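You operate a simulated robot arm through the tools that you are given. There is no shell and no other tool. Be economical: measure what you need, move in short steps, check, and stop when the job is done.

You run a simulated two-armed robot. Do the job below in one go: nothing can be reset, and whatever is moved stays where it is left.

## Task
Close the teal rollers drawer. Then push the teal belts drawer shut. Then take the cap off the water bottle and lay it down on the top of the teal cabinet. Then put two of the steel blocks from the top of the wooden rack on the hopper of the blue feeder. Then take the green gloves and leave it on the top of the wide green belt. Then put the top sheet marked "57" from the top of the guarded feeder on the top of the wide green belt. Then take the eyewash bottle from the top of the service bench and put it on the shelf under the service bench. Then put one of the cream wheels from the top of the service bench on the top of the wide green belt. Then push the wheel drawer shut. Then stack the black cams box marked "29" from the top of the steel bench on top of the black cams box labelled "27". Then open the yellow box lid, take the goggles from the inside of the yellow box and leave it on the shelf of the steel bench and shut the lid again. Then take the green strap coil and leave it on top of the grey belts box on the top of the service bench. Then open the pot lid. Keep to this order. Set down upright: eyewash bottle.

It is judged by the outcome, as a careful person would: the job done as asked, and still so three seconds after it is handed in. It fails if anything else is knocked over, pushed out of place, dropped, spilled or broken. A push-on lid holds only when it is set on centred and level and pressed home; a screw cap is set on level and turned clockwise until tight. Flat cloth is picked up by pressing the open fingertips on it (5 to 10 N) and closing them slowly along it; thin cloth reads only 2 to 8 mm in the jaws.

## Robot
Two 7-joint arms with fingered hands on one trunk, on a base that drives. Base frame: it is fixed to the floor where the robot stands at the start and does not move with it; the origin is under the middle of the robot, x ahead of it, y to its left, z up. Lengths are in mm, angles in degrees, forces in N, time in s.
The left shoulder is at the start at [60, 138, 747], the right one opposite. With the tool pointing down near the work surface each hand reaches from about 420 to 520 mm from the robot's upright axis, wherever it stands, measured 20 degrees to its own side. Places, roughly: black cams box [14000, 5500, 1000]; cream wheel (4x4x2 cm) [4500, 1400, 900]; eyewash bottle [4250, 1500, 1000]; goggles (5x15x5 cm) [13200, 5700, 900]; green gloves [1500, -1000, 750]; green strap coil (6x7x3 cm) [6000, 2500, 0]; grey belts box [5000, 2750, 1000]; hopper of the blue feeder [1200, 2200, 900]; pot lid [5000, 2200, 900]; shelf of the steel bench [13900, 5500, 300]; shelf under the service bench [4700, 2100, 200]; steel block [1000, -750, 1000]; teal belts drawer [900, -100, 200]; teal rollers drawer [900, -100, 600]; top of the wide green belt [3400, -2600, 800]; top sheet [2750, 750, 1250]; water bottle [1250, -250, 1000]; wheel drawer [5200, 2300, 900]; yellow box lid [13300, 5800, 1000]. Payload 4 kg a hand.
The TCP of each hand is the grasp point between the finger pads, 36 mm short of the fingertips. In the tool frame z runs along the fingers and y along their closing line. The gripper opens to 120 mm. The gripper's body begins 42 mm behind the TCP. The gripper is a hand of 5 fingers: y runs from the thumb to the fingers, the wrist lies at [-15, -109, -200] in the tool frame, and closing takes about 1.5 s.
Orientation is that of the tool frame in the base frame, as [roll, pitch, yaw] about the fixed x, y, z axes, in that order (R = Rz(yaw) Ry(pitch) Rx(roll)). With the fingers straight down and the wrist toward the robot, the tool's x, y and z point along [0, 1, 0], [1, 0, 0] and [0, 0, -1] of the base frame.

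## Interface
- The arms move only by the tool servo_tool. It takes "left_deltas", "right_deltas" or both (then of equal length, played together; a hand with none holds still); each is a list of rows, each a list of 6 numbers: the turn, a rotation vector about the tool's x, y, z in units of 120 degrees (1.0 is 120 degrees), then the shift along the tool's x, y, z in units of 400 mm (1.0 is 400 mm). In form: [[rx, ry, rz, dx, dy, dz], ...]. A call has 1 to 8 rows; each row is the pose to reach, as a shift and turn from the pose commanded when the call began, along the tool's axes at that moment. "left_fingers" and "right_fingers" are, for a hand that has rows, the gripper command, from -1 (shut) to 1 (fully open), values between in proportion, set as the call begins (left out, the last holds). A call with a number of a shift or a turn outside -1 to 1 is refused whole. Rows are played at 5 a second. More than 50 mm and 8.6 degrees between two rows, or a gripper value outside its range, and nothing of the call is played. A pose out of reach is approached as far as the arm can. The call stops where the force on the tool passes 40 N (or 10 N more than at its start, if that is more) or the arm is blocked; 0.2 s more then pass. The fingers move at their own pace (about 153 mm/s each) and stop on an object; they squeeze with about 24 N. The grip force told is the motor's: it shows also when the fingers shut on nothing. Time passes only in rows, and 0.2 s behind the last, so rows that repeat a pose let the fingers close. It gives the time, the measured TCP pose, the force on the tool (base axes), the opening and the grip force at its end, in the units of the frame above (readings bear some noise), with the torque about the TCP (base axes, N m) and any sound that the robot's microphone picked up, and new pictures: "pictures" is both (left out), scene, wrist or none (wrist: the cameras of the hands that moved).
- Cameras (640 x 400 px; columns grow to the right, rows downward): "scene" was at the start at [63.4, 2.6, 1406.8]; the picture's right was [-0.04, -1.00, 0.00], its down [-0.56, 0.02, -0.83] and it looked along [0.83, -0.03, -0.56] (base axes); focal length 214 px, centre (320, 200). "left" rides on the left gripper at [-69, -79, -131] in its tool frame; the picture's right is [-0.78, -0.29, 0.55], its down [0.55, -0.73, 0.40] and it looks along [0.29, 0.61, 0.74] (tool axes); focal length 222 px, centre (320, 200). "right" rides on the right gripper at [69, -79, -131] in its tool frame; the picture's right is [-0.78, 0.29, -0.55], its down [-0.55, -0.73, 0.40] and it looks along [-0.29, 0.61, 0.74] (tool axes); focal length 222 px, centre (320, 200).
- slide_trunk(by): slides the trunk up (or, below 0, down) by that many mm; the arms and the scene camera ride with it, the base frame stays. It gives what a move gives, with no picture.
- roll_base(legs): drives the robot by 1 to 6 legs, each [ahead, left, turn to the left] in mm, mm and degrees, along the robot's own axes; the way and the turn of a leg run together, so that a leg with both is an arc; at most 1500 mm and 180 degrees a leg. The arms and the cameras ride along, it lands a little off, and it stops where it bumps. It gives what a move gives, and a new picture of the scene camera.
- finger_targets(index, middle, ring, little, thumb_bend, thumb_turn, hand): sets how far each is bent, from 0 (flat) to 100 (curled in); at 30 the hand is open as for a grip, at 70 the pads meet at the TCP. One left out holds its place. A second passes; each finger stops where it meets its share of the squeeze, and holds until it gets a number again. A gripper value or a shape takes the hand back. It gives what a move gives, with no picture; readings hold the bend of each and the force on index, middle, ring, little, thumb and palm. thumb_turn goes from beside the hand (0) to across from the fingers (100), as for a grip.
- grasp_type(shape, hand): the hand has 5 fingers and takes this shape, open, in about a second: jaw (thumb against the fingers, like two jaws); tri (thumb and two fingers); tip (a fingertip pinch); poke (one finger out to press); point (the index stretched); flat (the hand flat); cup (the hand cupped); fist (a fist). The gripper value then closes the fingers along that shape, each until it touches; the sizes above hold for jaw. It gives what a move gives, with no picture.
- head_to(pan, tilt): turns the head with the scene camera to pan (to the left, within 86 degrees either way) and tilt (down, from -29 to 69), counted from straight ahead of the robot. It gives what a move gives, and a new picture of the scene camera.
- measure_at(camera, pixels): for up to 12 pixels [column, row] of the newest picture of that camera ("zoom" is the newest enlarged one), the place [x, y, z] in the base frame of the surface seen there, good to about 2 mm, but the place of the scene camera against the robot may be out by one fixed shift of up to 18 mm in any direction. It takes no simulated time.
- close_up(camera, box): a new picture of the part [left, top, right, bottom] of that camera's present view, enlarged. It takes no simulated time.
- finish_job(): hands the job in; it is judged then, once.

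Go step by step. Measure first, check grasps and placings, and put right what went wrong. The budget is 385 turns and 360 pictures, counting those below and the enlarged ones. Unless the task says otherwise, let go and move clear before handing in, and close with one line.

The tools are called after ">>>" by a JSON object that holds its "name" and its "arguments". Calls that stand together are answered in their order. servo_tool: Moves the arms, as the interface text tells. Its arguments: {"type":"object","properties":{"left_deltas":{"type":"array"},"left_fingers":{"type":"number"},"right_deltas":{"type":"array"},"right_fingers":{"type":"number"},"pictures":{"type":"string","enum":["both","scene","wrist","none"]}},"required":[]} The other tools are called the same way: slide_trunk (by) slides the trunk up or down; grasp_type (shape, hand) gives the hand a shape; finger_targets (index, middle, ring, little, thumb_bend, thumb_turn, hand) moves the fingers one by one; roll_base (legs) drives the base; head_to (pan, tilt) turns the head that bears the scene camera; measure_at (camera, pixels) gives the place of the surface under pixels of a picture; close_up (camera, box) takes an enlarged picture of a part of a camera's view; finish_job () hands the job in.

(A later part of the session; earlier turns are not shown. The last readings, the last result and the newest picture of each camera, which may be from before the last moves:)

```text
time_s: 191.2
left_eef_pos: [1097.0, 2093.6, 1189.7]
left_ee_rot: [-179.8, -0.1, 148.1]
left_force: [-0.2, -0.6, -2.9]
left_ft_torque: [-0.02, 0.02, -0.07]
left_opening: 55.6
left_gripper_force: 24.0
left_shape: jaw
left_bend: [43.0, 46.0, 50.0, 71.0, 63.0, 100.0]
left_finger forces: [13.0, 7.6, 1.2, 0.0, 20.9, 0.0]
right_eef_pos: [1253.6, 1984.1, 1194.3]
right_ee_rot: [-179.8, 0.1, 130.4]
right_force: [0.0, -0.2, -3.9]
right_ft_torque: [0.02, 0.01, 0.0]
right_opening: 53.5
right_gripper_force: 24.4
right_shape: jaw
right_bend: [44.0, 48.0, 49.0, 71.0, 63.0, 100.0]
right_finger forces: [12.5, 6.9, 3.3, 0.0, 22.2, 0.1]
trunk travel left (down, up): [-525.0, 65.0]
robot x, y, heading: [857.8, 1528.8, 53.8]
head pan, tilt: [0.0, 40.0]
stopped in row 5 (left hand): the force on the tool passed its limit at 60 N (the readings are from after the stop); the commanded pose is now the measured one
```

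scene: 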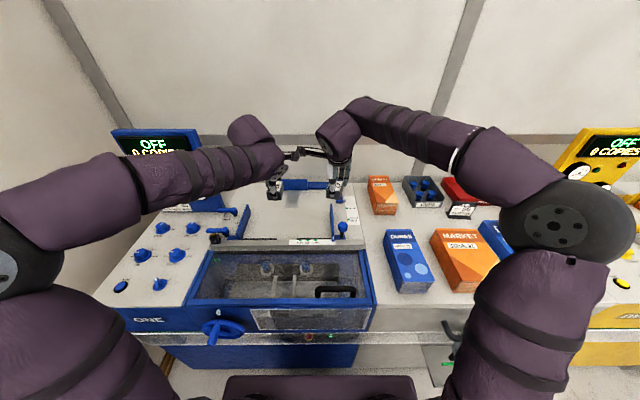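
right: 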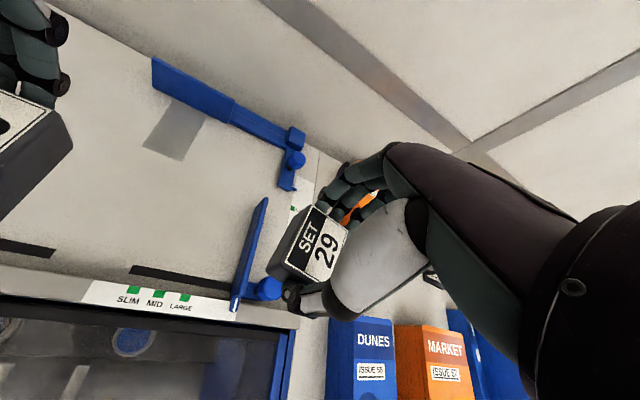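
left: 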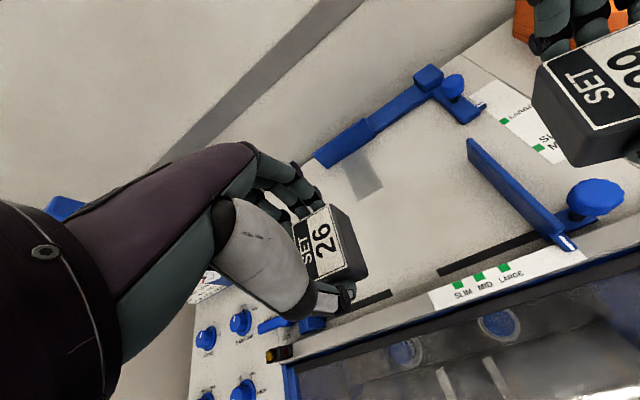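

The two wrist camera mounts touched each other. I'll work one hand at a time: right hand aside, left hand places its block at lat +140.

>>> {"name": "servo_tool", "arguments": {"right_deltas": [[0, 0, 0, -0.09, 0.02, 0], [0, 0, 0, -0.18, 0.04, 0], [0, 0, 0, -0.27, 0.06, 0], [0, 0, 0, -0.366, 0.08, 0]], "pictures": "none"}}

>>> {"name": "servo_tool", "arguments": {"left_deltas": [[0, 0, 0, -0.006, 0.085, 0], [0, 0, 0, -0.012, 0.17, 0], [0, 0, 0, -0.0175, 0.257, 0.05], [0, 0, 0, -0.0175, 0.257, 0.15], [0, 0, 0, -0.0175, 0.257, 0.25], [0, 0, 0, -0.0175, 0.257, 0.35], [0, 0, 0, -0.0175, 0.257, 0.44], [0, 0, 0, -0.0175, 0.257, 0.5]], "pictures": "both"}}

```text
time_s: 192.2
left_eef_pos: [1097.6, 2091.4, 1190.6]
left_ee_rot: [-179.9, -0.2, 148.2]
left_force: [0.2, 1.0, -4.9]
left_ft_torque: [-0.01, 0.03, -0.03]
left_opening: 55.5
left_gripper_force: 23.8
left_shape: jaw
left_bend: [43.0, 46.0, 50.0, 71.0, 63.0, 100.0]
left_finger forces: [13.0, 7.5, 1.0, 0.2, 21.0, 0.1]
right_eef_pos: [1371.7, 1893.4, 1195.1]
right_ee_rot: [-179.8, 0.1, 130.5]
right_force: [-0.5, 0.2, -4.4]
right_ft_torque: [0.0, 0.06, 0.0]
right_opening: 53.8
right_gripper_force: 23.7
right_shape: jaw
right_bend: [44.0, 48.0, 49.0, 71.0, 63.0, 100.0]
right_finger forces: [12.3, 6.8, 3.6, 0.0, 22.1, 0.0]
trunk travel left (down, up): [-525.0, 65.0]
robot x, y, heading: [856.1, 1525.4, 53.6]
head pan, tilt: [0.0, 40.0]
```

```text
time_s: 193.9
left_eef_pos: [1157.4, 2177.0, 990.1]
left_ee_rot: [-179.9, -0.2, 148.1]
left_force: [-0.4, -0.2, -4.4]
left_ft_torque: [-0.01, 0.0, -0.02]
left_opening: 55.6
left_gripper_force: 23.9
left_shape: jaw
left_bend: [43.0, 46.0, 50.0, 71.0, 63.0, 100.0]
left_finger forces: [12.9, 7.4, 1.1, 0.1, 20.4, 0.0]
right_eef_pos: [1371.3, 1893.7, 1194.2]
right_ee_rot: [-179.7, 0.0, 130.3]
right_force: [0.9, 0.2, -4.1]
right_ft_torque: [-0.01, 0.0, -0.03]
right_opening: 53.6
right_gripper_force: 24.0
right_shape: jaw
right_bend: [44.0, 48.0, 49.0, 71.0, 63.0, 100.0]
right_finger forces: [12.2, 6.8, 3.7, 0.0, 22.1, 0.0]
trunk travel left (down, up): [-525.0, 65.0]
robot x, y, heading: [856.3, 1524.6, 53.9]
head pan, tilt: [0.0, 40.0]
```

scene: 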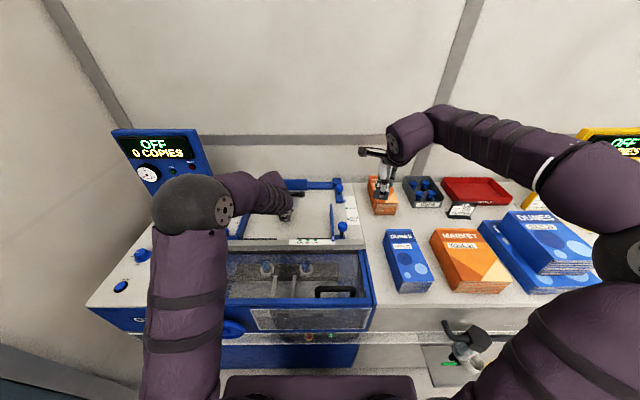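
left: 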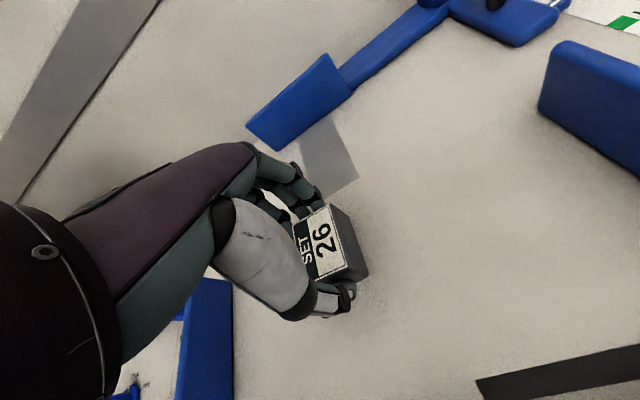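

Left block is over the deck. Verifying the deck height with the left wrist camera, then setting down.

>>> {"name": "measure_at", "arguments": {"camera": "left", "pixels": [[450, 280], [400, 320], [420, 200], [325, 235], [355, 270]]}}

>>> {"name": "servo_tool", "arguments": {"left_deltas": [[0, 0, 0, 0, 0, 0.012], [0, 0, 0, 0, 0, 0.024], [0, 0, 0, 0, 0, 0.036]], "pictures": "none"}}

```text
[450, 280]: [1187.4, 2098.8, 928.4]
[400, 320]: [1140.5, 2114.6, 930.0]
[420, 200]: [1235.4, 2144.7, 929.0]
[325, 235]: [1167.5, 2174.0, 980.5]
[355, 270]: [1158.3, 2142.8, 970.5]
```

```text
time_s: 194.8
left_eef_pos: [1156.6, 2176.7, 975.6]
left_ee_rot: [-179.8, -0.2, 148.2]
left_force: [-0.6, 0.0, -5.0]
left_ft_torque: [-0.04, 0.0, -0.03]
left_opening: 55.4
left_gripper_force: 24.1
left_shape: jaw
left_bend: [43.0, 46.0, 50.0, 71.0, 63.0, 100.0]
left_finger forces: [12.9, 7.3, 1.2, 0.0, 20.5, 0.0]
right_eef_pos: [1370.4, 1894.4, 1194.7]
right_ee_rot: [-179.8, 0.0, 130.4]
right_force: [-0.8, -0.8, -5.3]
right_ft_torque: [0.01, 0.03, 0.02]
right_opening: 53.6
right_gripper_force: 24.1
right_shape: jaw
right_bend: [44.0, 48.0, 49.0, 71.0, 63.0, 100.0]
right_finger forces: [12.3, 6.8, 3.6, 0.0, 22.2, 0.0]
trunk travel left (down, up): [-525.0, 65.0]
robot x, y, heading: [857.9, 1527.4, 54.1]
head pan, tilt: [0.0, 40.0]
```

Deck at z 929; contact expected at TCP ≈972.6. Lowering 3 mm more, releasing, and lifting straight up.

>>> {"name": "servo_tool", "arguments": {"left_deltas": [[0, 0, 0, 0, 0, 0.004], [0, 0, 0, 0, 0, 0.008]], "pictures": "none"}}

>>> {"name": "servo_tool", "arguments": {"left_deltas": [[0, 0, 0, 0, 0, 0], [0, 0, 0, 0, 0, 0], [0, 0, 0, 0, 0, 0], [0, 0, 0, 0, 0, -0.06], [0, 0, 0, 0, 0, -0.16], [0, 0, 0, 0, 0, -0.28], [0, 0, 0, 0, 0, -0.4]], "left_fingers": 0.6, "pictures": "wrist"}}

```text
time_s: 195.3
left_eef_pos: [1157.6, 2177.6, 973.0]
left_ee_rot: [-180.0, -0.2, 148.1]
left_force: [-1.9, 0.1, -0.1]
left_ft_torque: [0.08, -0.06, -0.01]
left_opening: 55.8
left_gripper_force: 25.0
left_shape: jaw
left_bend: [43.0, 46.0, 50.0, 71.0, 63.0, 100.0]
left_finger forces: [12.5, 7.4, 1.2, 0.0, 21.1, 0.0]
right_eef_pos: [1372.0, 1893.0, 1194.7]
right_ee_rot: [-179.9, 0.0, 130.4]
right_force: [0.0, 0.0, -2.3]
right_ft_torque: [0.01, 0.0, 0.01]
right_opening: 53.8
right_gripper_force: 24.0
right_shape: jaw
right_bend: [44.0, 48.0, 49.0, 71.0, 63.0, 100.0]
right_finger forces: [12.3, 6.8, 3.7, 0.0, 22.2, 0.1]
trunk travel left (down, up): [-525.0, 65.0]
robot x, y, heading: [859.9, 1524.7, 53.8]
head pan, tilt: [0.0, 40.0]
```

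```text
time_s: 196.9
left_eef_pos: [1156.4, 2177.3, 1132.5]
left_ee_rot: [-179.8, -0.3, 148.2]
left_force: [0.0, -0.1, -0.5]
left_ft_torque: [0.01, -0.03, 0.01]
left_opening: 96.0
left_gripper_force: 0.0
left_shape: jaw
left_bend: [32.0, 35.0, 34.0, 51.0, 39.0, 99.0]
left_finger forces: [0.1, 0.0, 0.1, 0.0, 0.0, 0.0]
right_eef_pos: [1371.2, 1893.1, 1195.6]
right_ee_rot: [-179.7, 0.1, 130.4]
right_force: [0.3, -0.5, -3.9]
right_ft_torque: [0.0, 0.0, -0.01]
right_opening: 53.4
right_gripper_force: 24.0
right_shape: jaw
right_bend: [44.0, 48.0, 49.0, 71.0, 63.0, 100.0]
right_finger forces: [12.2, 6.8, 3.7, 0.0, 22.2, 0.0]
trunk travel left (down, up): [-525.0, 65.0]
robot x, y, heading: [856.0, 1526.8, 53.7]
head pan, tilt: [0.0, 40.0]
```

left: 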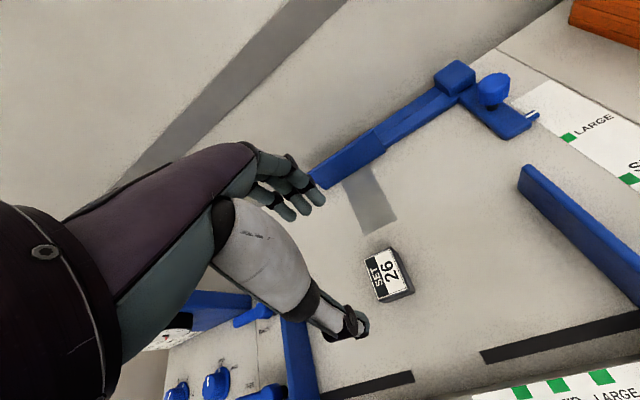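

First block sits on the deck. Withdrawing the left hand back and up, then bringing the right one in.

>>> {"name": "servo_tool", "arguments": {"left_deltas": [[0, 0, 0, 0, -0.02, -0.1], [0, 0, 0, 0.04, -0.1, -0.15], [0, 0, 0, 0.08, -0.2, -0.2], [0, 0, 0, 0.12, -0.3, -0.2], [0, 0, 0, 0.16, -0.4, -0.2], [0, 0, 0, 0.2, -0.5, -0.2], [0, 0, 0, 0.24, -0.6, -0.2], [0, 0, 0, 0.28, -0.7, -0.2]], "left_fingers": 1, "pictures": "none"}}

>>> {"name": "servo_tool", "arguments": {"right_deltas": [[0, 0, 0, 0.11, 0.016, 0], [0, 0, 0, 0.22, 0.033, 0], [0, 0, 0, 0.33, 0.049, 0.02], [0, 0, 0, 0.44, 0.065, 0.06], [0, 0, 0, 0.55, 0.082, 0.11], [0, 0, 0, 0.662, 0.098, 0.16], [0, 0, 0, 0.662, 0.098, 0.27], [0, 0, 0, 0.662, 0.098, 0.38]], "pictures": "both"}}

```text
time_s: 198.8
left_eef_pos: [914.1, 1996.5, 1215.3]
left_ee_rot: [-179.9, -0.2, 148.2]
left_force: [-0.2, 0.2, 0.0]
left_ft_torque: [-0.01, -0.02, -0.02]
left_opening: 120.0
left_gripper_force: 0.0
left_shape: jaw
left_bend: [30.0, 30.0, 30.0, 30.0, 30.0, 97.0]
left_finger forces: [0.0, 0.0, 0.0, 0.0, 0.0, 0.0]
right_eef_pos: [1370.4, 1893.5, 1194.6]
right_ee_rot: [-180.0, 0.0, 130.3]
right_force: [0.0, 1.0, -3.8]
right_ft_torque: [0.02, 0.02, 0.0]
right_opening: 53.8
right_gripper_force: 24.1
right_shape: jaw
right_bend: [44.0, 48.0, 49.0, 71.0, 63.0, 100.0]
right_finger forces: [12.2, 6.9, 3.0, 0.0, 22.2, 0.1]
trunk travel left (down, up): [-525.0, 65.0]
robot x, y, heading: [856.0, 1526.1, 53.7]
head pan, tilt: [0.0, 40.0]
```

```text
time_s: 200.6
left_eef_pos: [914.6, 1999.0, 1214.3]
left_ee_rot: [-179.8, -0.2, 148.2]
left_force: [-0.1, 0.3, -0.3]
left_ft_torque: [-0.02, 0.01, 0.01]
left_opening: 120.1
left_gripper_force: 0.1
left_shape: jaw
left_bend: [30.0, 30.0, 30.0, 30.0, 30.0, 97.0]
left_finger forces: [0.1, 0.1, 0.0, 0.0, 0.1, 0.1]
right_eef_pos: [1228.9, 2120.7, 1041.9]
right_ee_rot: [-179.9, 0.0, 130.4]
right_force: [-0.4, 0.7, -3.4]
right_ft_torque: [-0.05, 0.02, -0.01]
right_opening: 53.6
right_gripper_force: 24.3
right_shape: jaw
right_bend: [44.0, 48.0, 51.0, 71.0, 63.0, 100.0]
right_finger forces: [12.2, 7.3, 3.0, 0.0, 21.4, 0.0]
trunk travel left (down, up): [-525.0, 65.0]
robot x, y, heading: [856.2, 1525.1, 53.8]
head pan, tilt: [0.0, 40.0]
```

scene: 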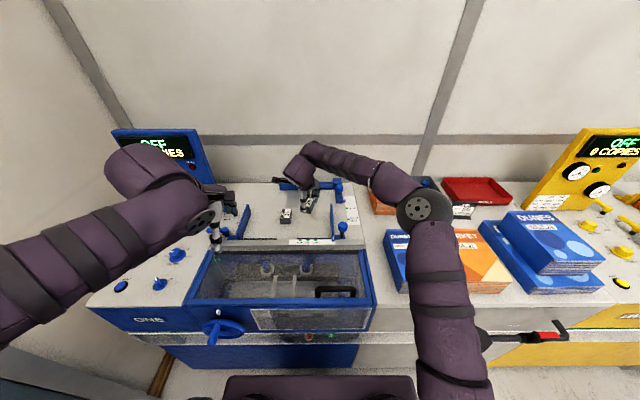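
right: 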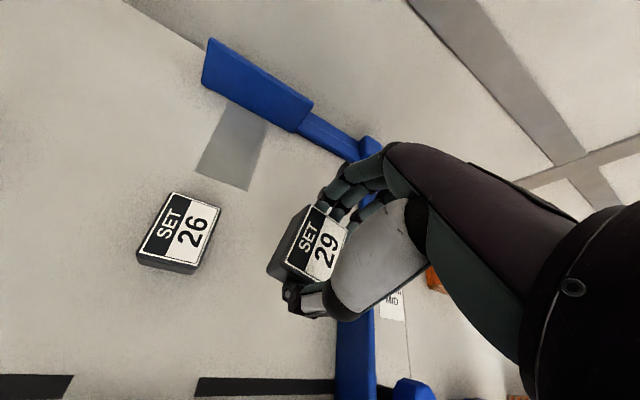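

Second block is beside the first over the deck, clear of the guide. Lowering to z≈973, releasing, lifting.

>>> {"name": "servo_tool", "arguments": {"right_deltas": [[0, 0, 0, 0, 0, 0.08], [0, 0, 0, 0, 0, 0.14], [0, 0, 0, 0, 0, 0.163], [0, 0, 0, 0, 0, 0.172]], "pictures": "none"}}

>>> {"name": "servo_tool", "arguments": {"right_deltas": [[0, 0, 0, 0, 0, 0], [0, 0, 0, 0, 0, 0], [0, 0, 0, 0, 0, 0], [0, 0, 0, 0, 0, -0.06], [0, 0, 0, 0, 0, -0.16], [0, 0, 0, 0, 0, -0.28], [0, 0, 0, 0, 0, -0.4], [0, 0, 0, 0, -0.1, -0.45]], "right_fingers": 0.6, "pictures": "wrist"}}

```text
time_s: 201.6
left_eef_pos: [915.3, 1997.5, 1214.6]
left_ee_rot: [-179.9, -0.2, 148.2]
left_force: [-0.1, 0.1, 0.0]
left_ft_torque: [0.0, -0.02, -0.01]
left_opening: 120.0
left_gripper_force: 0.1
left_shape: jaw
left_bend: [30.0, 30.0, 30.0, 30.0, 30.0, 97.0]
left_finger forces: [0.0, 0.1, 0.1, 0.0, 0.1, 0.0]
right_eef_pos: [1229.1, 2118.3, 974.7]
right_ee_rot: [-179.9, 0.1, 130.2]
right_force: [1.9, -1.3, 1.2]
right_ft_torque: [0.0, -0.01, 0.02]
right_opening: 53.6
right_gripper_force: 23.8
right_shape: jaw
right_bend: [44.0, 48.0, 51.0, 71.0, 63.0, 100.0]
right_finger forces: [12.5, 7.5, 3.5, 0.0, 21.9, 0.0]
trunk travel left (down, up): [-525.0, 65.0]
robot x, y, heading: [857.8, 1521.7, 53.9]
head pan, tilt: [0.0, 40.0]
```

```text
time_s: 203.3
left_eef_pos: [914.1, 1997.5, 1214.4]
left_ee_rot: [-179.8, -0.2, 148.2]
left_force: [0.3, -0.4, 0.1]
left_ft_torque: [0.0, -0.01, -0.02]
left_opening: 119.9
left_gripper_force: 0.1
left_shape: jaw
left_bend: [30.0, 30.0, 30.0, 30.0, 30.0, 97.0]
left_finger forces: [0.0, 0.0, 0.0, 0.0, 0.0, 0.1]
right_eef_pos: [1197.3, 2093.1, 1154.8]
right_ee_rot: [-179.9, 0.1, 130.4]
right_force: [-0.2, 0.5, 0.3]
right_ft_torque: [0.02, -0.01, -0.02]
right_opening: 95.6
right_gripper_force: 0.1
right_shape: jaw
right_bend: [32.0, 35.0, 34.0, 51.0, 39.0, 99.0]
right_finger forces: [0.0, 0.1, 0.0, 0.0, 0.1, 0.0]
trunk travel left (down, up): [-525.0, 65.0]
robot x, y, heading: [859.7, 1527.7, 53.9]
head pan, tilt: [0.0, 40.0]
```

right: 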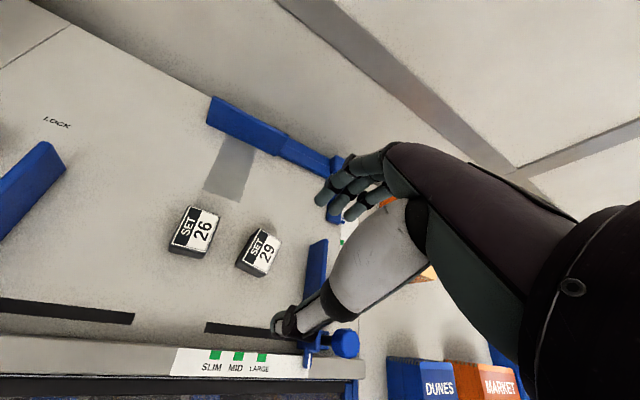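

Both blocks rest on the hopper. Retracting the hands and backing away from the feeder.

>>> {"name": "servo_tool", "arguments": {"right_deltas": [[0, 0, 0, -0.05, -0.1, -0.05], [0, 0, 0, -0.1, -0.2, -0.1], [0, 0, 0, -0.15, -0.3, -0.15], [0, 0, 0, -0.2, -0.4, -0.2], [0, 0, 0, -0.25, -0.5, -0.25], [0, 0, 0, -0.3, -0.6, -0.27], [0, 0, 0, -0.35, -0.7, -0.27]], "right_fingers": 1, "left_deltas": [[0, 0, 0, 0, -0.05, -0.05], [0, 0, 0, 0, -0.1, -0.1], [0, 0, 0, 0, -0.12, -0.12], [0, 0, 0, 0, -0.12, -0.12], [0, 0, 0, 0, -0.12, -0.12], [0, 0, 0, 0, -0.12, -0.12], [0, 0, 0, 0, -0.12, -0.12]], "pictures": "none"}}

>>> {"name": "roll_base", "arguments": {"legs": [[-500, 0, 0], [0, -700, 0], [0, 0, -144]]}}

>>> {"name": "head_to", "arguments": {"pan": 0, "tilt": 30}}

```text
time_s: 204.9
left_eef_pos: [889.5, 1957.4, 1262.8]
left_ee_rot: [-179.8, -0.3, 148.2]
left_force: [0.0, 0.0, 0.5]
left_ft_torque: [0.01, -0.05, -0.02]
left_opening: 119.8
left_gripper_force: 0.0
left_shape: jaw
left_bend: [30.0, 30.0, 30.0, 30.0, 30.0, 97.0]
left_finger forces: [0.0, 0.1, 0.0, 0.0, 0.0, 0.1]
right_eef_pos: [1075.7, 1806.0, 1263.8]
right_ee_rot: [-179.8, 0.1, 130.3]
right_force: [1.2, -1.1, 0.9]
right_ft_torque: [0.01, 0.03, 0.01]
right_opening: 120.1
right_gripper_force: 0.1
right_shape: jaw
right_bend: [30.0, 30.0, 30.0, 30.0, 30.0, 97.0]
right_finger forces: [0.0, 0.0, 0.1, 0.0, 0.0, 0.0]
trunk travel left (down, up): [-525.0, 65.0]
robot x, y, heading: [855.9, 1526.0, 53.7]
head pan, tilt: [0.0, 40.0]
```

```text
time_s: 217.2
left_eef_pos: [1358.9, 343.3, 1263.4]
left_ee_rot: [-179.9, -0.2, 4.3]
left_force: [-0.7, 0.0, -0.2]
left_ft_torque: [0.02, -0.01, 0.0]
left_opening: 119.8
left_gripper_force: 0.1
left_shape: jaw
left_bend: [30.0, 30.0, 30.0, 30.0, 30.0, 97.0]
left_finger forces: [0.0, 0.0, 0.0, 0.0, 0.1, 0.0]
right_eef_pos: [1120.1, 353.9, 1264.9]
right_ee_rot: [-179.8, 0.1, -13.4]
right_force: [-0.2, -0.2, 1.0]
right_ft_torque: [-0.03, 0.0, 0.01]
right_opening: 119.7
right_gripper_force: 0.0
right_shape: jaw
right_bend: [30.0, 30.0, 30.0, 30.0, 30.0, 97.0]
right_finger forces: [0.0, 0.0, 0.1, 0.1, 0.0, 0.0]
trunk travel left (down, up): [-525.0, 65.0]
robot x, y, heading: [1130.6, 715.8, -90.3]
head pan, tilt: [0.0, 40.0]
```

scene: 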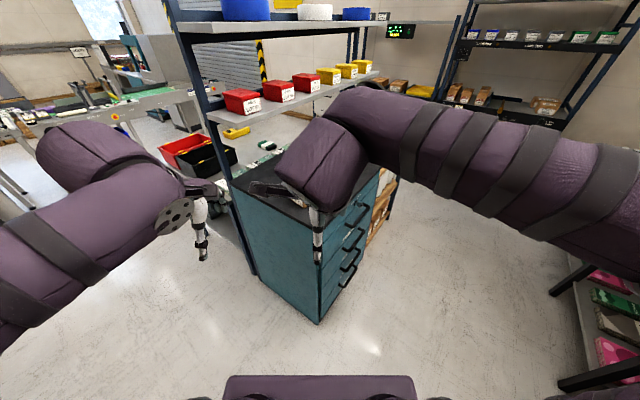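

```text
time_s: 218.0
left_eef_pos: [1359.1, 343.4, 1262.8]
left_ee_rot: [-179.9, -0.3, 4.4]
left_force: [-0.2, 0.3, 0.7]
left_ft_torque: [-0.01, -0.01, -0.03]
left_opening: 119.4
left_gripper_force: 0.1
left_shape: jaw
left_bend: [30.0, 30.0, 30.0, 30.0, 30.0, 97.0]
left_finger forces: [0.0, 0.1, 0.0, 0.1, 0.1, 0.0]
right_eef_pos: [1119.5, 353.9, 1265.1]
right_ee_rot: [-179.8, -0.1, -13.5]
right_force: [0.0, 0.2, -0.4]
right_ft_torque: [-0.01, 0.0, 0.01]
right_opening: 119.9
right_gripper_force: 0.0
right_shape: jaw
right_bend: [30.0, 30.0, 30.0, 30.0, 30.0, 97.0]
right_finger forces: [0.0, 0.0, 0.0, 0.1, 0.1, 0.0]
trunk travel left (down, up): [-525.0, 65.0]
robot x, y, heading: [1130.8, 714.2, -90.0]
head pan, tilt: [0.0, 30.0]
```

scene: 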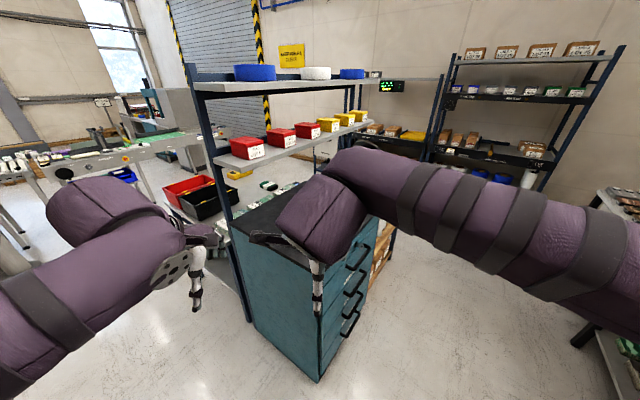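

The bench with overhead shelves stands behind the cabinet; the gloves lie on it and are reachable from its far side. Driving round its left end (diagonally left) to look from there.

>>> {"name": "roll_base", "arguments": {"legs": [[200, 500, 0], [250, 650, 0]]}}

>>> {"name": "head_to", "arguments": {"pan": -30, "tilt": 30}}

```text
time_s: 224.5
left_eef_pos: [2498.4, -111.0, 1263.3]
left_ee_rot: [-179.9, -0.3, 4.1]
left_force: [-0.2, 0.5, 0.4]
left_ft_torque: [-0.01, 0.02, 0.0]
left_opening: 119.9
left_gripper_force: 0.1
left_shape: jaw
left_bend: [30.0, 30.0, 30.0, 30.0, 30.0, 97.0]
left_finger forces: [0.0, 0.1, 0.0, 0.1, 0.0, 0.1]
right_eef_pos: [2259.1, -99.3, 1264.7]
right_ee_rot: [-179.8, 0.0, -13.7]
right_force: [-0.4, -0.7, 0.2]
right_ft_torque: [0.02, -0.04, 0.0]
right_opening: 120.0
right_gripper_force: 0.0
right_shape: jaw
right_bend: [30.0, 30.0, 30.0, 30.0, 30.0, 97.0]
right_finger forces: [0.0, 0.1, 0.1, 0.0, 0.0, 0.1]
trunk travel left (down, up): [-525.0, 65.0]
robot x, y, heading: [2273.1, 255.4, -90.1]
head pan, tilt: [0.0, 30.0]
```

scene: 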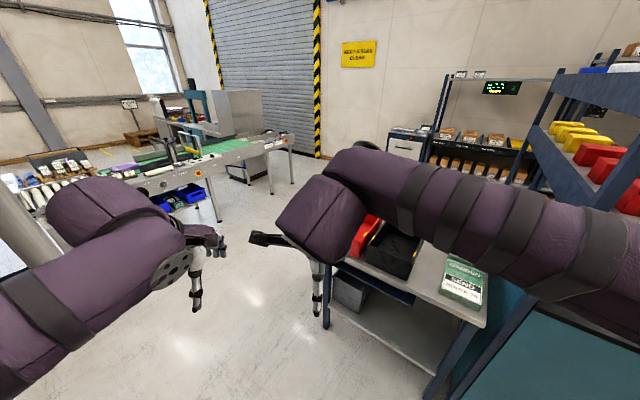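

```text
time_s: 225.4
left_eef_pos: [2497.8, -111.6, 1261.9]
left_ee_rot: [-179.9, -0.1, 4.1]
left_force: [0.3, -0.2, 0.4]
left_ft_torque: [0.01, 0.01, -0.01]
left_opening: 119.6
left_gripper_force: 0.0
left_shape: jaw
left_bend: [30.0, 30.0, 30.0, 30.0, 30.0, 97.0]
left_finger forces: [0.0, 0.0, 0.0, 0.1, 0.0, 0.0]
right_eef_pos: [2259.3, -99.5, 1264.7]
right_ee_rot: [-179.8, 0.0, -13.8]
right_force: [0.6, -1.0, 0.3]
right_ft_torque: [0.03, 0.03, 0.03]
right_opening: 119.8
right_gripper_force: 0.0
right_shape: jaw
right_bend: [30.0, 30.0, 30.0, 30.0, 30.0, 97.0]
right_finger forces: [0.1, 0.0, 0.1, 0.2, 0.1, 0.1]
trunk travel left (down, up): [-525.0, 65.0]
robot x, y, heading: [2269.8, 258.0, -90.5]
head pan, tilt: [-30.0, 30.0]
```

scene: 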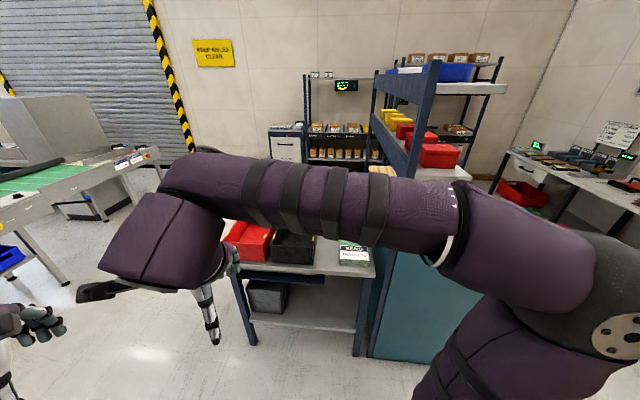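

I'm beside the bench's left end. Measuring floor and the bench's far-side edges for a safe path.

>>> {"name": "head_to", "arguments": {"pan": 0, "tilt": 25}}

>>> {"name": "measure_at", "arguments": {"camera": "scene", "pixels": [[220, 230], [300, 170], [240, 300], [330, 265], [440, 310], [130, 190], [215, 215], [175, 135], [320, 320], [240, 150], [60, 180], [20, 230]]}}

```text
time_s: 226.4
left_eef_pos: [2497.1, -111.6, 1262.2]
left_ee_rot: [-179.9, -0.2, 4.2]
left_force: [0.5, 0.2, 0.2]
left_ft_torque: [0.0, 0.01, 0.01]
left_opening: 119.8
left_gripper_force: 0.1
left_shape: jaw
left_bend: [30.0, 30.0, 30.0, 30.0, 30.0, 97.0]
left_finger forces: [0.0, 0.1, 0.0, 0.0, 0.0, 0.0]
right_eef_pos: [2258.8, -99.1, 1264.1]
right_ee_rot: [-179.8, 0.0, -13.8]
right_force: [-0.5, 0.1, 0.4]
right_ft_torque: [0.03, 0.0, -0.02]
right_opening: 119.7
right_gripper_force: 0.1
right_shape: jaw
right_bend: [30.0, 30.0, 30.0, 30.0, 30.0, 97.0]
right_finger forces: [0.0, 0.0, 0.0, 0.0, 0.1, 0.1]
trunk travel left (down, up): [-525.0, 65.0]
robot x, y, heading: [2271.9, 257.7, -90.4]
head pan, tilt: [0.0, 25.0]
```

scene: 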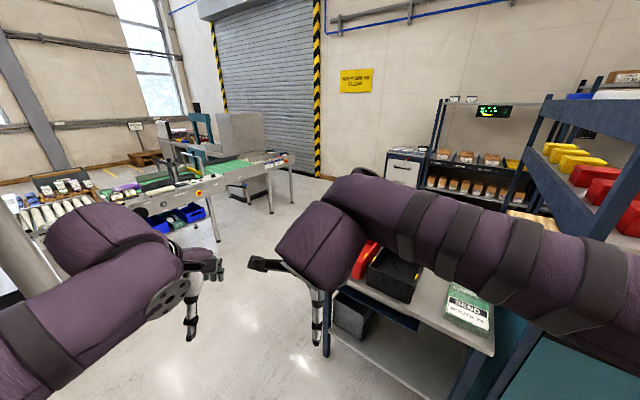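

```text
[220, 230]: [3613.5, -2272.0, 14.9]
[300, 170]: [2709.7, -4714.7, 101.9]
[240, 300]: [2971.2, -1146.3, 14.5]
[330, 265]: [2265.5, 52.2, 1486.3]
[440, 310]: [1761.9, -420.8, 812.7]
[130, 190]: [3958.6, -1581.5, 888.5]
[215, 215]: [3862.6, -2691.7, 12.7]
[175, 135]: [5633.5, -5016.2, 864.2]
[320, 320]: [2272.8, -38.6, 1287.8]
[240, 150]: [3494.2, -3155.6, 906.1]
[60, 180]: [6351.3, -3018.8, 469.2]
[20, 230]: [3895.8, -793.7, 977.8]
```

Wide free floor lies between the bench and the green conveyor. Driving around to stand on the bench's far side opposite the gloves, facing it.

>>> {"name": "roll_base", "arguments": {"legs": [[546, 535, 0], [1018, -729, 0], [0, 0, -125.6]]}}

>>> {"name": "head_to", "arguments": {"pan": 0, "tilt": 40}}

```text
time_s: 233.4
left_eef_pos: [2755.6, -1060.7, 1262.3]
left_ee_rot: [-179.9, -0.1, 0.2]
left_force: [0.0, 0.0, -0.3]
left_ft_torque: [0.0, 0.0, -0.03]
left_opening: 119.9
left_gripper_force: 0.1
left_shape: jaw
left_bend: [30.0, 30.0, 30.0, 30.0, 30.0, 97.0]
left_finger forces: [0.0, 0.0, 0.0, 0.1, 0.0, 0.0]
right_eef_pos: [2519.5, -1031.9, 1264.6]
right_ee_rot: [-179.8, -0.1, -17.8]
right_force: [0.0, 0.4, -0.2]
right_ft_torque: [-0.02, -0.03, -0.01]
right_opening: 119.9
right_gripper_force: 0.3
right_shape: jaw
right_bend: [30.0, 30.0, 30.0, 30.0, 30.0, 97.0]
right_finger forces: [0.0, 0.0, 0.1, 0.1, 0.0, 0.1]
trunk travel left (down, up): [-525.0, 65.0]
robot x, y, heading: [2557.5, -677.1, -94.3]
head pan, tilt: [0.0, 25.0]
stopped in leg 2: the robot was blocked; the commanded pose is now the measured one
```

scene: 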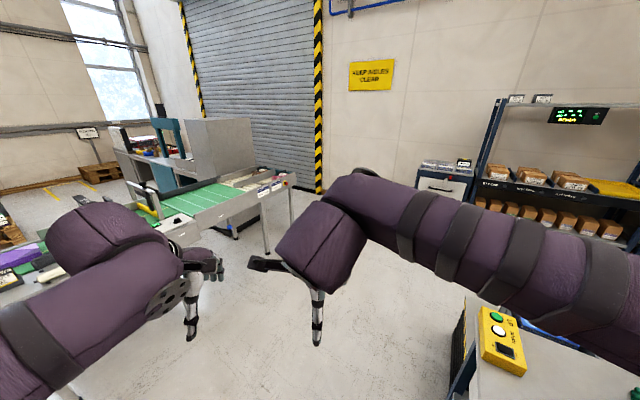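

```text
time_s: 234.2
left_eef_pos: [2757.5, -1061.4, 1260.8]
left_ee_rot: [-179.9, -0.2, 0.3]
left_force: [-0.6, -0.2, 0.1]
left_ft_torque: [0.0, -0.03, 0.01]
left_opening: 119.7
left_gripper_force: 0.0
left_shape: jaw
left_bend: [30.0, 30.0, 30.0, 30.0, 30.0, 97.0]
left_finger forces: [0.0, 0.1, 0.0, 0.0, 0.1, 0.0]
right_eef_pos: [2518.3, -1031.0, 1264.5]
right_ee_rot: [-179.9, 0.0, -17.7]
right_force: [0.3, 0.2, -0.4]
right_ft_torque: [0.0, 0.02, 0.0]
right_opening: 119.8
right_gripper_force: 0.0
right_shape: jaw
right_bend: [30.0, 30.0, 30.0, 30.0, 30.0, 97.0]
right_finger forces: [0.1, 0.1, 0.0, 0.0, 0.0, 0.1]
trunk travel left (down, up): [-525.0, 65.0]
robot x, y, heading: [2555.1, -675.0, -94.3]
head pan, tilt: [0.0, 40.0]
```

scene: 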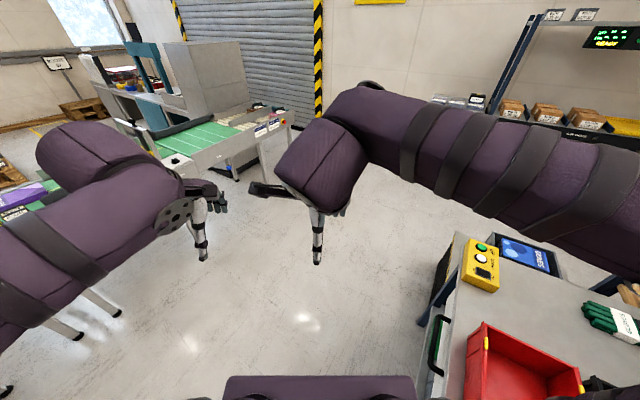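

I bumped the bench: its far edge is nearer than I thought (bench corner at px 430,330). Measuring its edge.

>>> {"name": "measure_at", "arguments": {"camera": "scene", "pixels": [[470, 290], [455, 330], [445, 380], [500, 320], [430, 330], [600, 320], [560, 250], [465, 262], [480, 380], [430, 300]]}}

>>> {"name": "roll_base", "arguments": {"legs": [[0, 250, 0]]}}

```text
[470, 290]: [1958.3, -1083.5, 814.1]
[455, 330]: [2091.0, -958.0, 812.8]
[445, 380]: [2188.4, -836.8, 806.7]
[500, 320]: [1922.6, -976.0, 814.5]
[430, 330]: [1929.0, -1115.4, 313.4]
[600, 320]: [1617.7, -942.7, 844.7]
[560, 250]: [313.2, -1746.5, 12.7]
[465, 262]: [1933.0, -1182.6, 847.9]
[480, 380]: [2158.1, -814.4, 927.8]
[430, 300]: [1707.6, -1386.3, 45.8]
```

```text
time_s: 236.0
left_eef_pos: [3007.2, -1079.3, 1262.9]
left_ee_rot: [-179.9, -0.1, 0.2]
left_force: [1.3, 0.5, 0.4]
left_ft_torque: [0.02, 0.03, 0.02]
left_opening: 119.8
left_gripper_force: 0.1
left_shape: jaw
left_bend: [30.0, 30.0, 30.0, 30.0, 30.0, 97.0]
left_finger forces: [0.0, 0.1, 0.0, 0.1, 0.0, 0.0]
right_eef_pos: [2770.4, -1050.4, 1263.5]
right_ee_rot: [180.0, 0.1, -17.7]
right_force: [-0.4, -0.6, -0.6]
right_ft_torque: [0.0, 0.03, -0.02]
right_opening: 119.6
right_gripper_force: 0.1
right_shape: jaw
right_bend: [30.0, 30.0, 30.0, 30.0, 30.0, 97.0]
right_finger forces: [0.0, 0.0, 0.1, 0.1, 0.0, 0.1]
trunk travel left (down, up): [-525.0, 65.0]
robot x, y, heading: [2806.5, -695.0, -94.2]
head pan, tilt: [0.0, 40.0]
```

scene: 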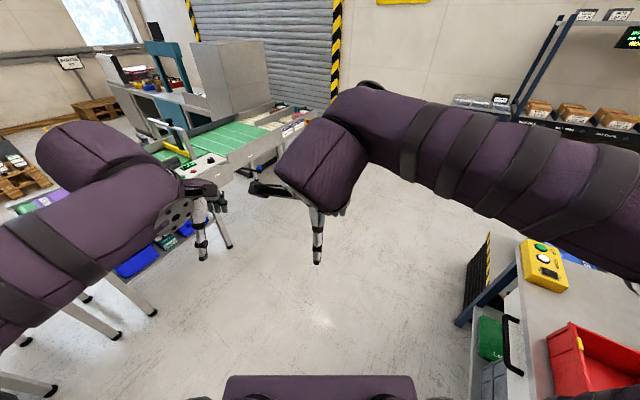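

The bench's far edge is at f≈2260, and the gloves lie near its end, so I'll approach from the bench's right end. Driving around that corner and turning to face along the bench (heading ~54°).

>>> {"name": "roll_base", "arguments": {"legs": [[1174, -702, 0], [0, 0, 148.6]]}}

>>> {"name": "head_to", "arguments": {"pan": 25, "tilt": 35}}

```text
time_s: 248.9
left_eef_pos: [2045.5, -1377.6, 1262.1]
left_ee_rot: [-179.9, -0.1, 150.0]
left_force: [0.3, 0.0, -0.1]
left_ft_torque: [-0.02, -0.02, 0.01]
left_opening: 119.7
left_gripper_force: 0.0
left_shape: jaw
left_bend: [30.0, 30.0, 30.0, 30.0, 30.0, 97.0]
left_finger forces: [0.1, 0.0, 0.0, 0.0, 0.0, 0.0]
right_eef_pos: [2236.2, -1522.0, 1264.6]
right_ee_rot: [-179.9, -0.1, 132.2]
right_force: [0.7, -0.7, 0.5]
right_ft_torque: [0.01, 0.01, -0.01]
right_opening: 120.0
right_gripper_force: 0.1
right_shape: jaw
right_bend: [30.0, 30.0, 30.0, 30.0, 30.0, 97.0]
right_finger forces: [0.0, 0.1, 0.1, 0.1, 0.0, 0.1]
trunk travel left (down, up): [-525.0, 65.0]
robot x, y, heading: [2028.8, -1809.0, 55.8]
head pan, tilt: [0.0, 40.0]
```

scene: 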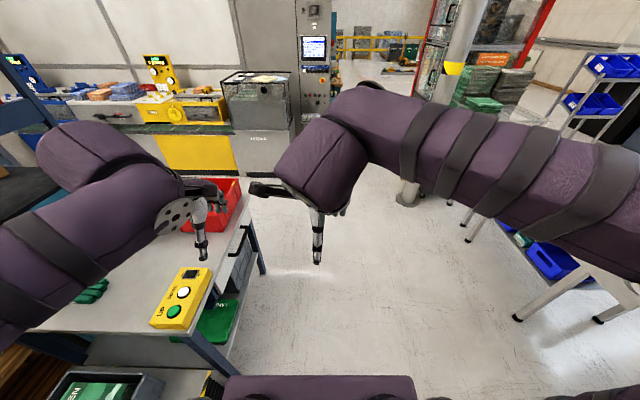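

```text
time_s: 249.8
left_eef_pos: [2046.0, -1375.8, 1262.2]
left_ee_rot: [-179.9, -0.1, 150.0]
left_force: [-0.3, -0.1, 0.0]
left_ft_torque: [0.0, -0.01, -0.01]
left_opening: 120.0
left_gripper_force: 0.0
left_shape: jaw
left_bend: [30.0, 30.0, 30.0, 30.0, 30.0, 97.0]
left_finger forces: [0.0, 0.0, 0.0, 0.0, 0.0, 0.0]
right_eef_pos: [2236.2, -1520.9, 1264.3]
right_ee_rot: [-179.9, 0.0, 132.2]
right_force: [0.5, -0.2, 0.8]
right_ft_torque: [0.02, 0.01, 0.02]
right_opening: 119.5
right_gripper_force: 0.1
right_shape: jaw
right_bend: [30.0, 30.0, 30.0, 30.0, 30.0, 97.0]
right_finger forces: [0.0, 0.1, 0.0, 0.1, 0.0, 0.0]
trunk travel left (down, up): [-525.0, 65.0]
robot x, y, heading: [2028.4, -1811.0, 55.6]
head pan, tilt: [25.0, 35.0]
```

scene: 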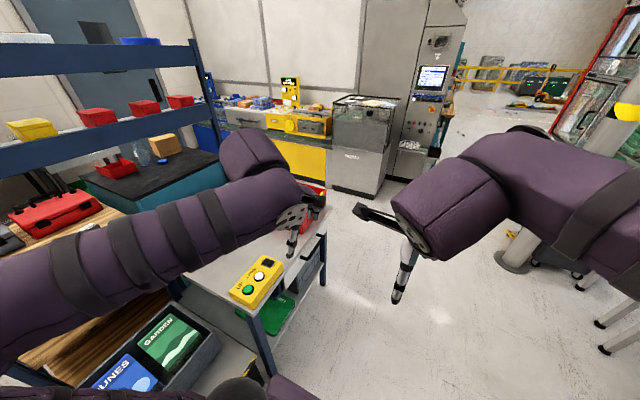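

Good view: gloves are at (pan 0) px (95,290) on the bench end, a tray on a lower ledge in front. Measuring tray, bench end and gloves.

>>> {"name": "measure_at", "arguments": {"camera": "scene", "pixels": [[165, 340], [215, 345], [250, 335], [240, 370], [265, 330], [300, 260], [325, 222], [256, 275], [225, 300], [190, 275]]}}

>>> {"name": "head_to", "arguments": {"pan": 35, "tilt": 50}}

```text
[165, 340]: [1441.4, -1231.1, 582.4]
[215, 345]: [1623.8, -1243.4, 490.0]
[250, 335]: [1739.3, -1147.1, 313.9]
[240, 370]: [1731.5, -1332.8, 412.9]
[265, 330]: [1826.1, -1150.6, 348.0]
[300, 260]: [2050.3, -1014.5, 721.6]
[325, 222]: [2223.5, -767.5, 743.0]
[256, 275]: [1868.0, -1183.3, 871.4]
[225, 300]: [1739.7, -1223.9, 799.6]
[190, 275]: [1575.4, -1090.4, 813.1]
```

```text
time_s: 250.6
left_eef_pos: [2044.8, -1376.7, 1262.5]
left_ee_rot: [-179.9, -0.1, 150.0]
left_force: [0.5, -0.2, 0.2]
left_ft_torque: [0.04, 0.02, 0.01]
left_opening: 120.0
left_gripper_force: 0.0
left_shape: jaw
left_bend: [30.0, 30.0, 30.0, 30.0, 30.0, 97.0]
left_finger forces: [0.0, 0.0, 0.0, 0.0, 0.0, 0.1]
right_eef_pos: [2237.6, -1521.1, 1263.9]
right_ee_rot: [-179.8, 0.0, 132.2]
right_force: [0.3, 0.5, -0.3]
right_ft_torque: [-0.01, 0.01, 0.01]
right_opening: 119.9
right_gripper_force: 0.0
right_shape: jaw
right_bend: [30.0, 30.0, 30.0, 30.0, 30.0, 97.0]
right_finger forces: [0.0, 0.0, 0.0, 0.0, 0.1, 0.1]
trunk travel left (down, up): [-525.0, 65.0]
robot x, y, heading: [2027.6, -1808.3, 55.7]
head pan, tilt: [35.0, 50.0]
```

scene: 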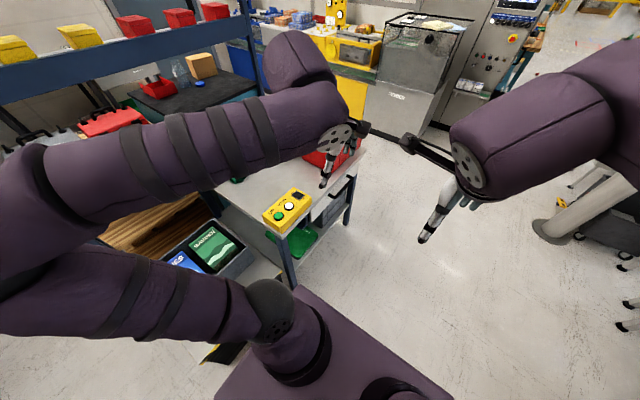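

The tray ledge blocks the end, so the far side is best: stand at f≈2600 opposite the gloves. Driving ahead along the bench and turning left to face it.

>>> {"name": "roll_base", "arguments": {"legs": [[470, 0, 0], [0, 0, 88.7]]}}

>>> {"name": "head_to", "arguments": {"pan": 0, "tilt": 45}}

```text
time_s: 257.2
left_eef_pos: [1859.6, -1393.7, 1262.3]
left_ee_rot: [-179.9, -0.1, -121.3]
left_force: [-0.1, -0.1, 0.5]
left_ft_torque: [-0.02, 0.0, -0.03]
left_opening: 119.5
left_gripper_force: 0.0
left_shape: jaw
left_bend: [30.0, 30.0, 30.0, 30.0, 30.0, 97.0]
left_finger forces: [0.1, 0.1, 0.0, 0.0, 0.1, 0.0]
right_eef_pos: [2007.0, -1207.6, 1262.8]
right_ee_rot: [-179.8, 0.0, -139.2]
right_force: [0.5, 0.0, -0.5]
right_ft_torque: [0.0, 0.01, 0.0]
right_opening: 120.0
right_gripper_force: 0.2
right_shape: jaw
right_bend: [30.0, 30.0, 30.0, 30.0, 30.0, 97.0]
right_finger forces: [0.1, 0.0, 0.0, 0.0, 0.1, 0.0]
trunk travel left (down, up): [-525.0, 65.0]
robot x, y, heading: [2289.2, -1420.5, 144.1]
head pan, tilt: [35.0, 50.0]
```

scene: 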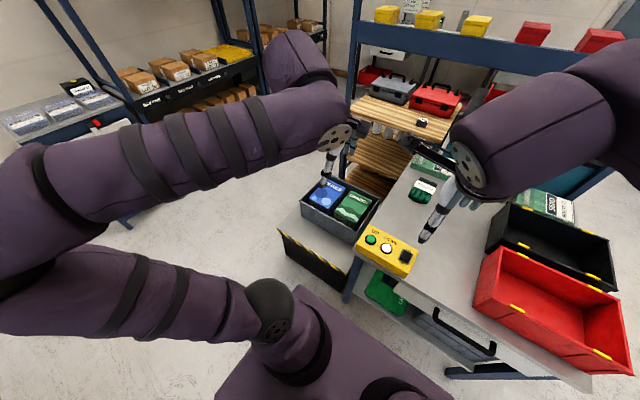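

```text
time_s: 258.2
left_eef_pos: [1859.4, -1394.5, 1262.6]
left_ee_rot: [-179.9, -0.1, -121.3]
left_force: [-0.5, -0.4, 0.4]
left_ft_torque: [0.01, 0.0, 0.02]
left_opening: 119.5
left_gripper_force: 0.0
left_shape: jaw
left_bend: [30.0, 30.0, 30.0, 30.0, 30.0, 97.0]
left_finger forces: [0.0, 0.0, 0.0, 0.0, 0.0, 0.0]
right_eef_pos: [2007.5, -1208.0, 1264.5]
right_ee_rot: [-179.9, 0.0, -139.2]
right_force: [0.0, 0.3, -0.1]
right_ft_torque: [0.01, 0.04, -0.02]
right_opening: 119.8
right_gripper_force: 0.0
right_shape: jaw
right_bend: [30.0, 30.0, 30.0, 30.0, 30.0, 97.0]
right_finger forces: [0.1, 0.0, 0.1, 0.0, 0.0, 0.0]
trunk travel left (down, up): [-525.0, 65.0]
robot x, y, heading: [2290.1, -1420.8, 144.5]
head pan, tilt: [0.0, 45.0]
```

scene: 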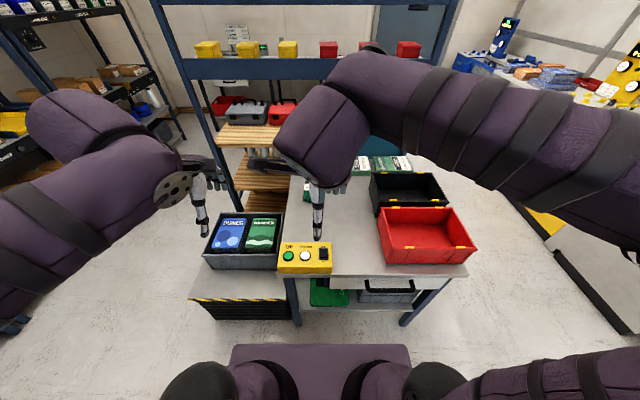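

Now facing the bench; a yellow push-button box lies in front (px 305,258), gloves behind my right fingers (~px 308,188). Measuring.

>>> {"name": "close_up", "arguments": {"camera": "scene", "box": [260, 140, 420, 290]}}

>>> {"name": "measure_at", "arguments": {"camera": "scene", "pixels": [[307, 188], [303, 180], [300, 196], [345, 272], [440, 272], [305, 250], [340, 200], [355, 220], [290, 190], [382, 162], [340, 185]]}}

```text
2.67 times, centred on (340, 215) of scene
```

zoom: 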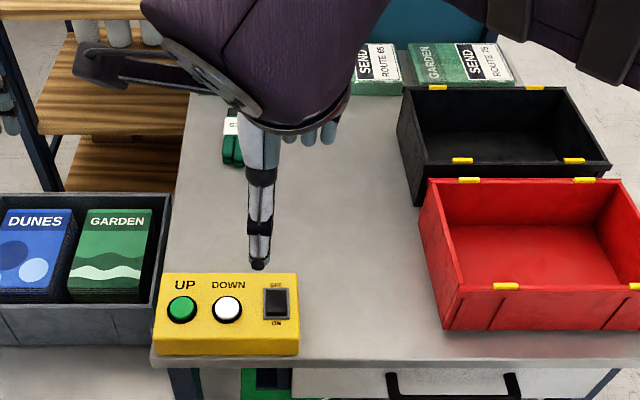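

```text
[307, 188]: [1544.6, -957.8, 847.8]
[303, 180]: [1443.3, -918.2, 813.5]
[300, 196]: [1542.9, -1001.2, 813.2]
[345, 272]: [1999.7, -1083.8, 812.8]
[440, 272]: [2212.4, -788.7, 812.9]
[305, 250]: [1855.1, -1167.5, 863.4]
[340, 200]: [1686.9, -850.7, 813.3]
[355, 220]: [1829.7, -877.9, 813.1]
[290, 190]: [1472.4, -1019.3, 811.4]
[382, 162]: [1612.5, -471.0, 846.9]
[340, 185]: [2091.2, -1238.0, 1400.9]
```

Gloves ≈[1545,-958], ~445 mm behind the bench edge. Moving 75 mm closer, right hand out to the right, left hand forward above the gloves.

>>> {"name": "roll_base", "arguments": {"legs": [[75, 0, 0]]}}

>>> {"name": "servo_tool", "arguments": {"right_deltas": [[0, 0, 0, -0.1, 0, 0], [0, 0, 0, -0.2, 0, 0], [0, 0, 0, -0.3, 0, 0], [0, 0, 0, -0.4, 0, 0], [0, 0, 0, -0.5, 0, 0]], "left_deltas": [[0, 0, 0, 0, 0.1, 0], [0, 0, 0, 0, 0.2, 0], [0, 0, 0, 0, 0.3, 0.02], [0, 0, 0, 0, 0.4, 0.05], [0, 0, 0, 0, 0.5, 0.1]], "pictures": "both"}}

```text
time_s: 259.2
left_eef_pos: [1797.2, -1348.9, 1261.3]
left_ee_rot: [-179.8, -0.1, -121.3]
left_force: [0.2, 0.5, 0.7]
left_ft_torque: [0.01, -0.01, -0.04]
left_opening: 120.0
left_gripper_force: 0.1
left_shape: jaw
left_bend: [30.0, 30.0, 30.0, 30.0, 30.0, 97.0]
left_finger forces: [0.1, 0.0, 0.0, 0.0, 0.0, 0.1]
right_eef_pos: [1944.7, -1162.2, 1264.7]
right_ee_rot: [-179.9, 0.0, -139.1]
right_force: [0.0, 0.0, 0.4]
right_ft_torque: [0.01, -0.05, -0.01]
right_opening: 119.6
right_gripper_force: 0.0
right_shape: jaw
right_bend: [30.0, 30.0, 30.0, 30.0, 30.0, 97.0]
right_finger forces: [0.0, 0.1, 0.1, 0.0, 0.0, 0.0]
trunk travel left (down, up): [-525.0, 65.0]
robot x, y, heading: [2232.4, -1378.5, 144.3]
head pan, tilt: [0.0, 45.0]
```

scene: 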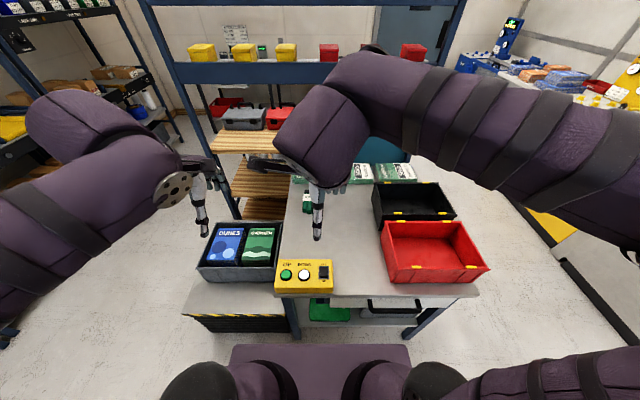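

```text
time_s: 260.4
left_eef_pos: [1626.7, -1244.5, 1221.8]
left_ee_rot: [-179.8, -0.2, -121.3]
left_force: [0.0, 0.4, 0.6]
left_ft_torque: [0.01, -0.01, -0.01]
left_opening: 119.8
left_gripper_force: 0.1
left_shape: jaw
left_bend: [30.0, 30.0, 30.0, 30.0, 30.0, 97.0]
left_finger forces: [0.1, 0.0, 0.1, 0.0, 0.0, 0.1]
right_eef_pos: [2097.9, -1032.0, 1263.1]
right_ee_rot: [-179.8, 0.0, -138.9]
right_force: [0.9, 0.9, 0.5]
right_ft_torque: [-0.01, 0.03, 0.03]
right_opening: 119.9
right_gripper_force: 0.1
right_shape: jaw
right_bend: [30.0, 30.0, 30.0, 30.0, 30.0, 97.0]
right_finger forces: [0.0, 0.0, 0.1, 0.0, 0.0, 0.0]
trunk travel left (down, up): [-525.0, 65.0]
robot x, y, heading: [2227.5, -1377.2, 144.6]
head pan, tilt: [0.0, 45.0]
```

scene: 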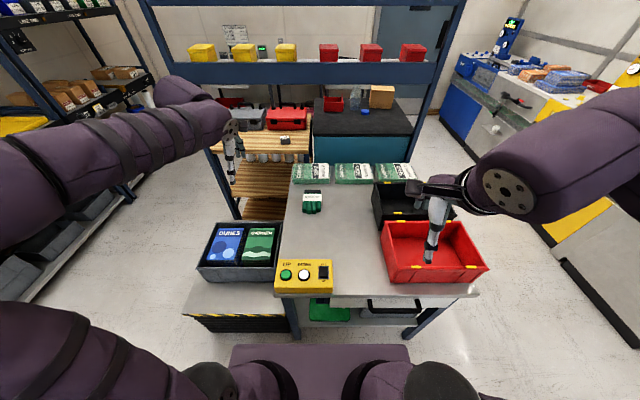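
right: 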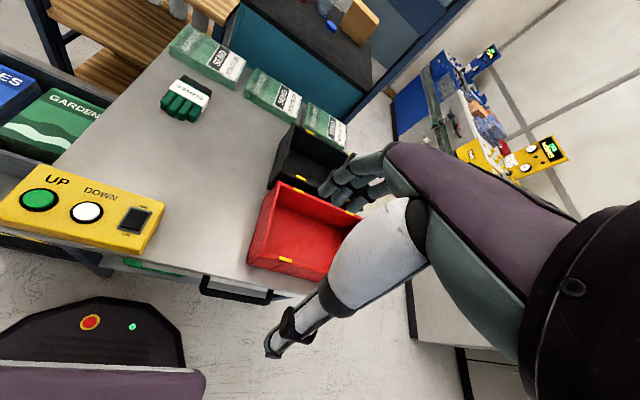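
left: 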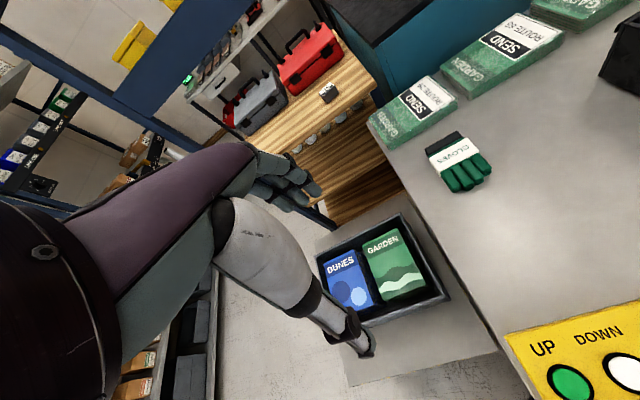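

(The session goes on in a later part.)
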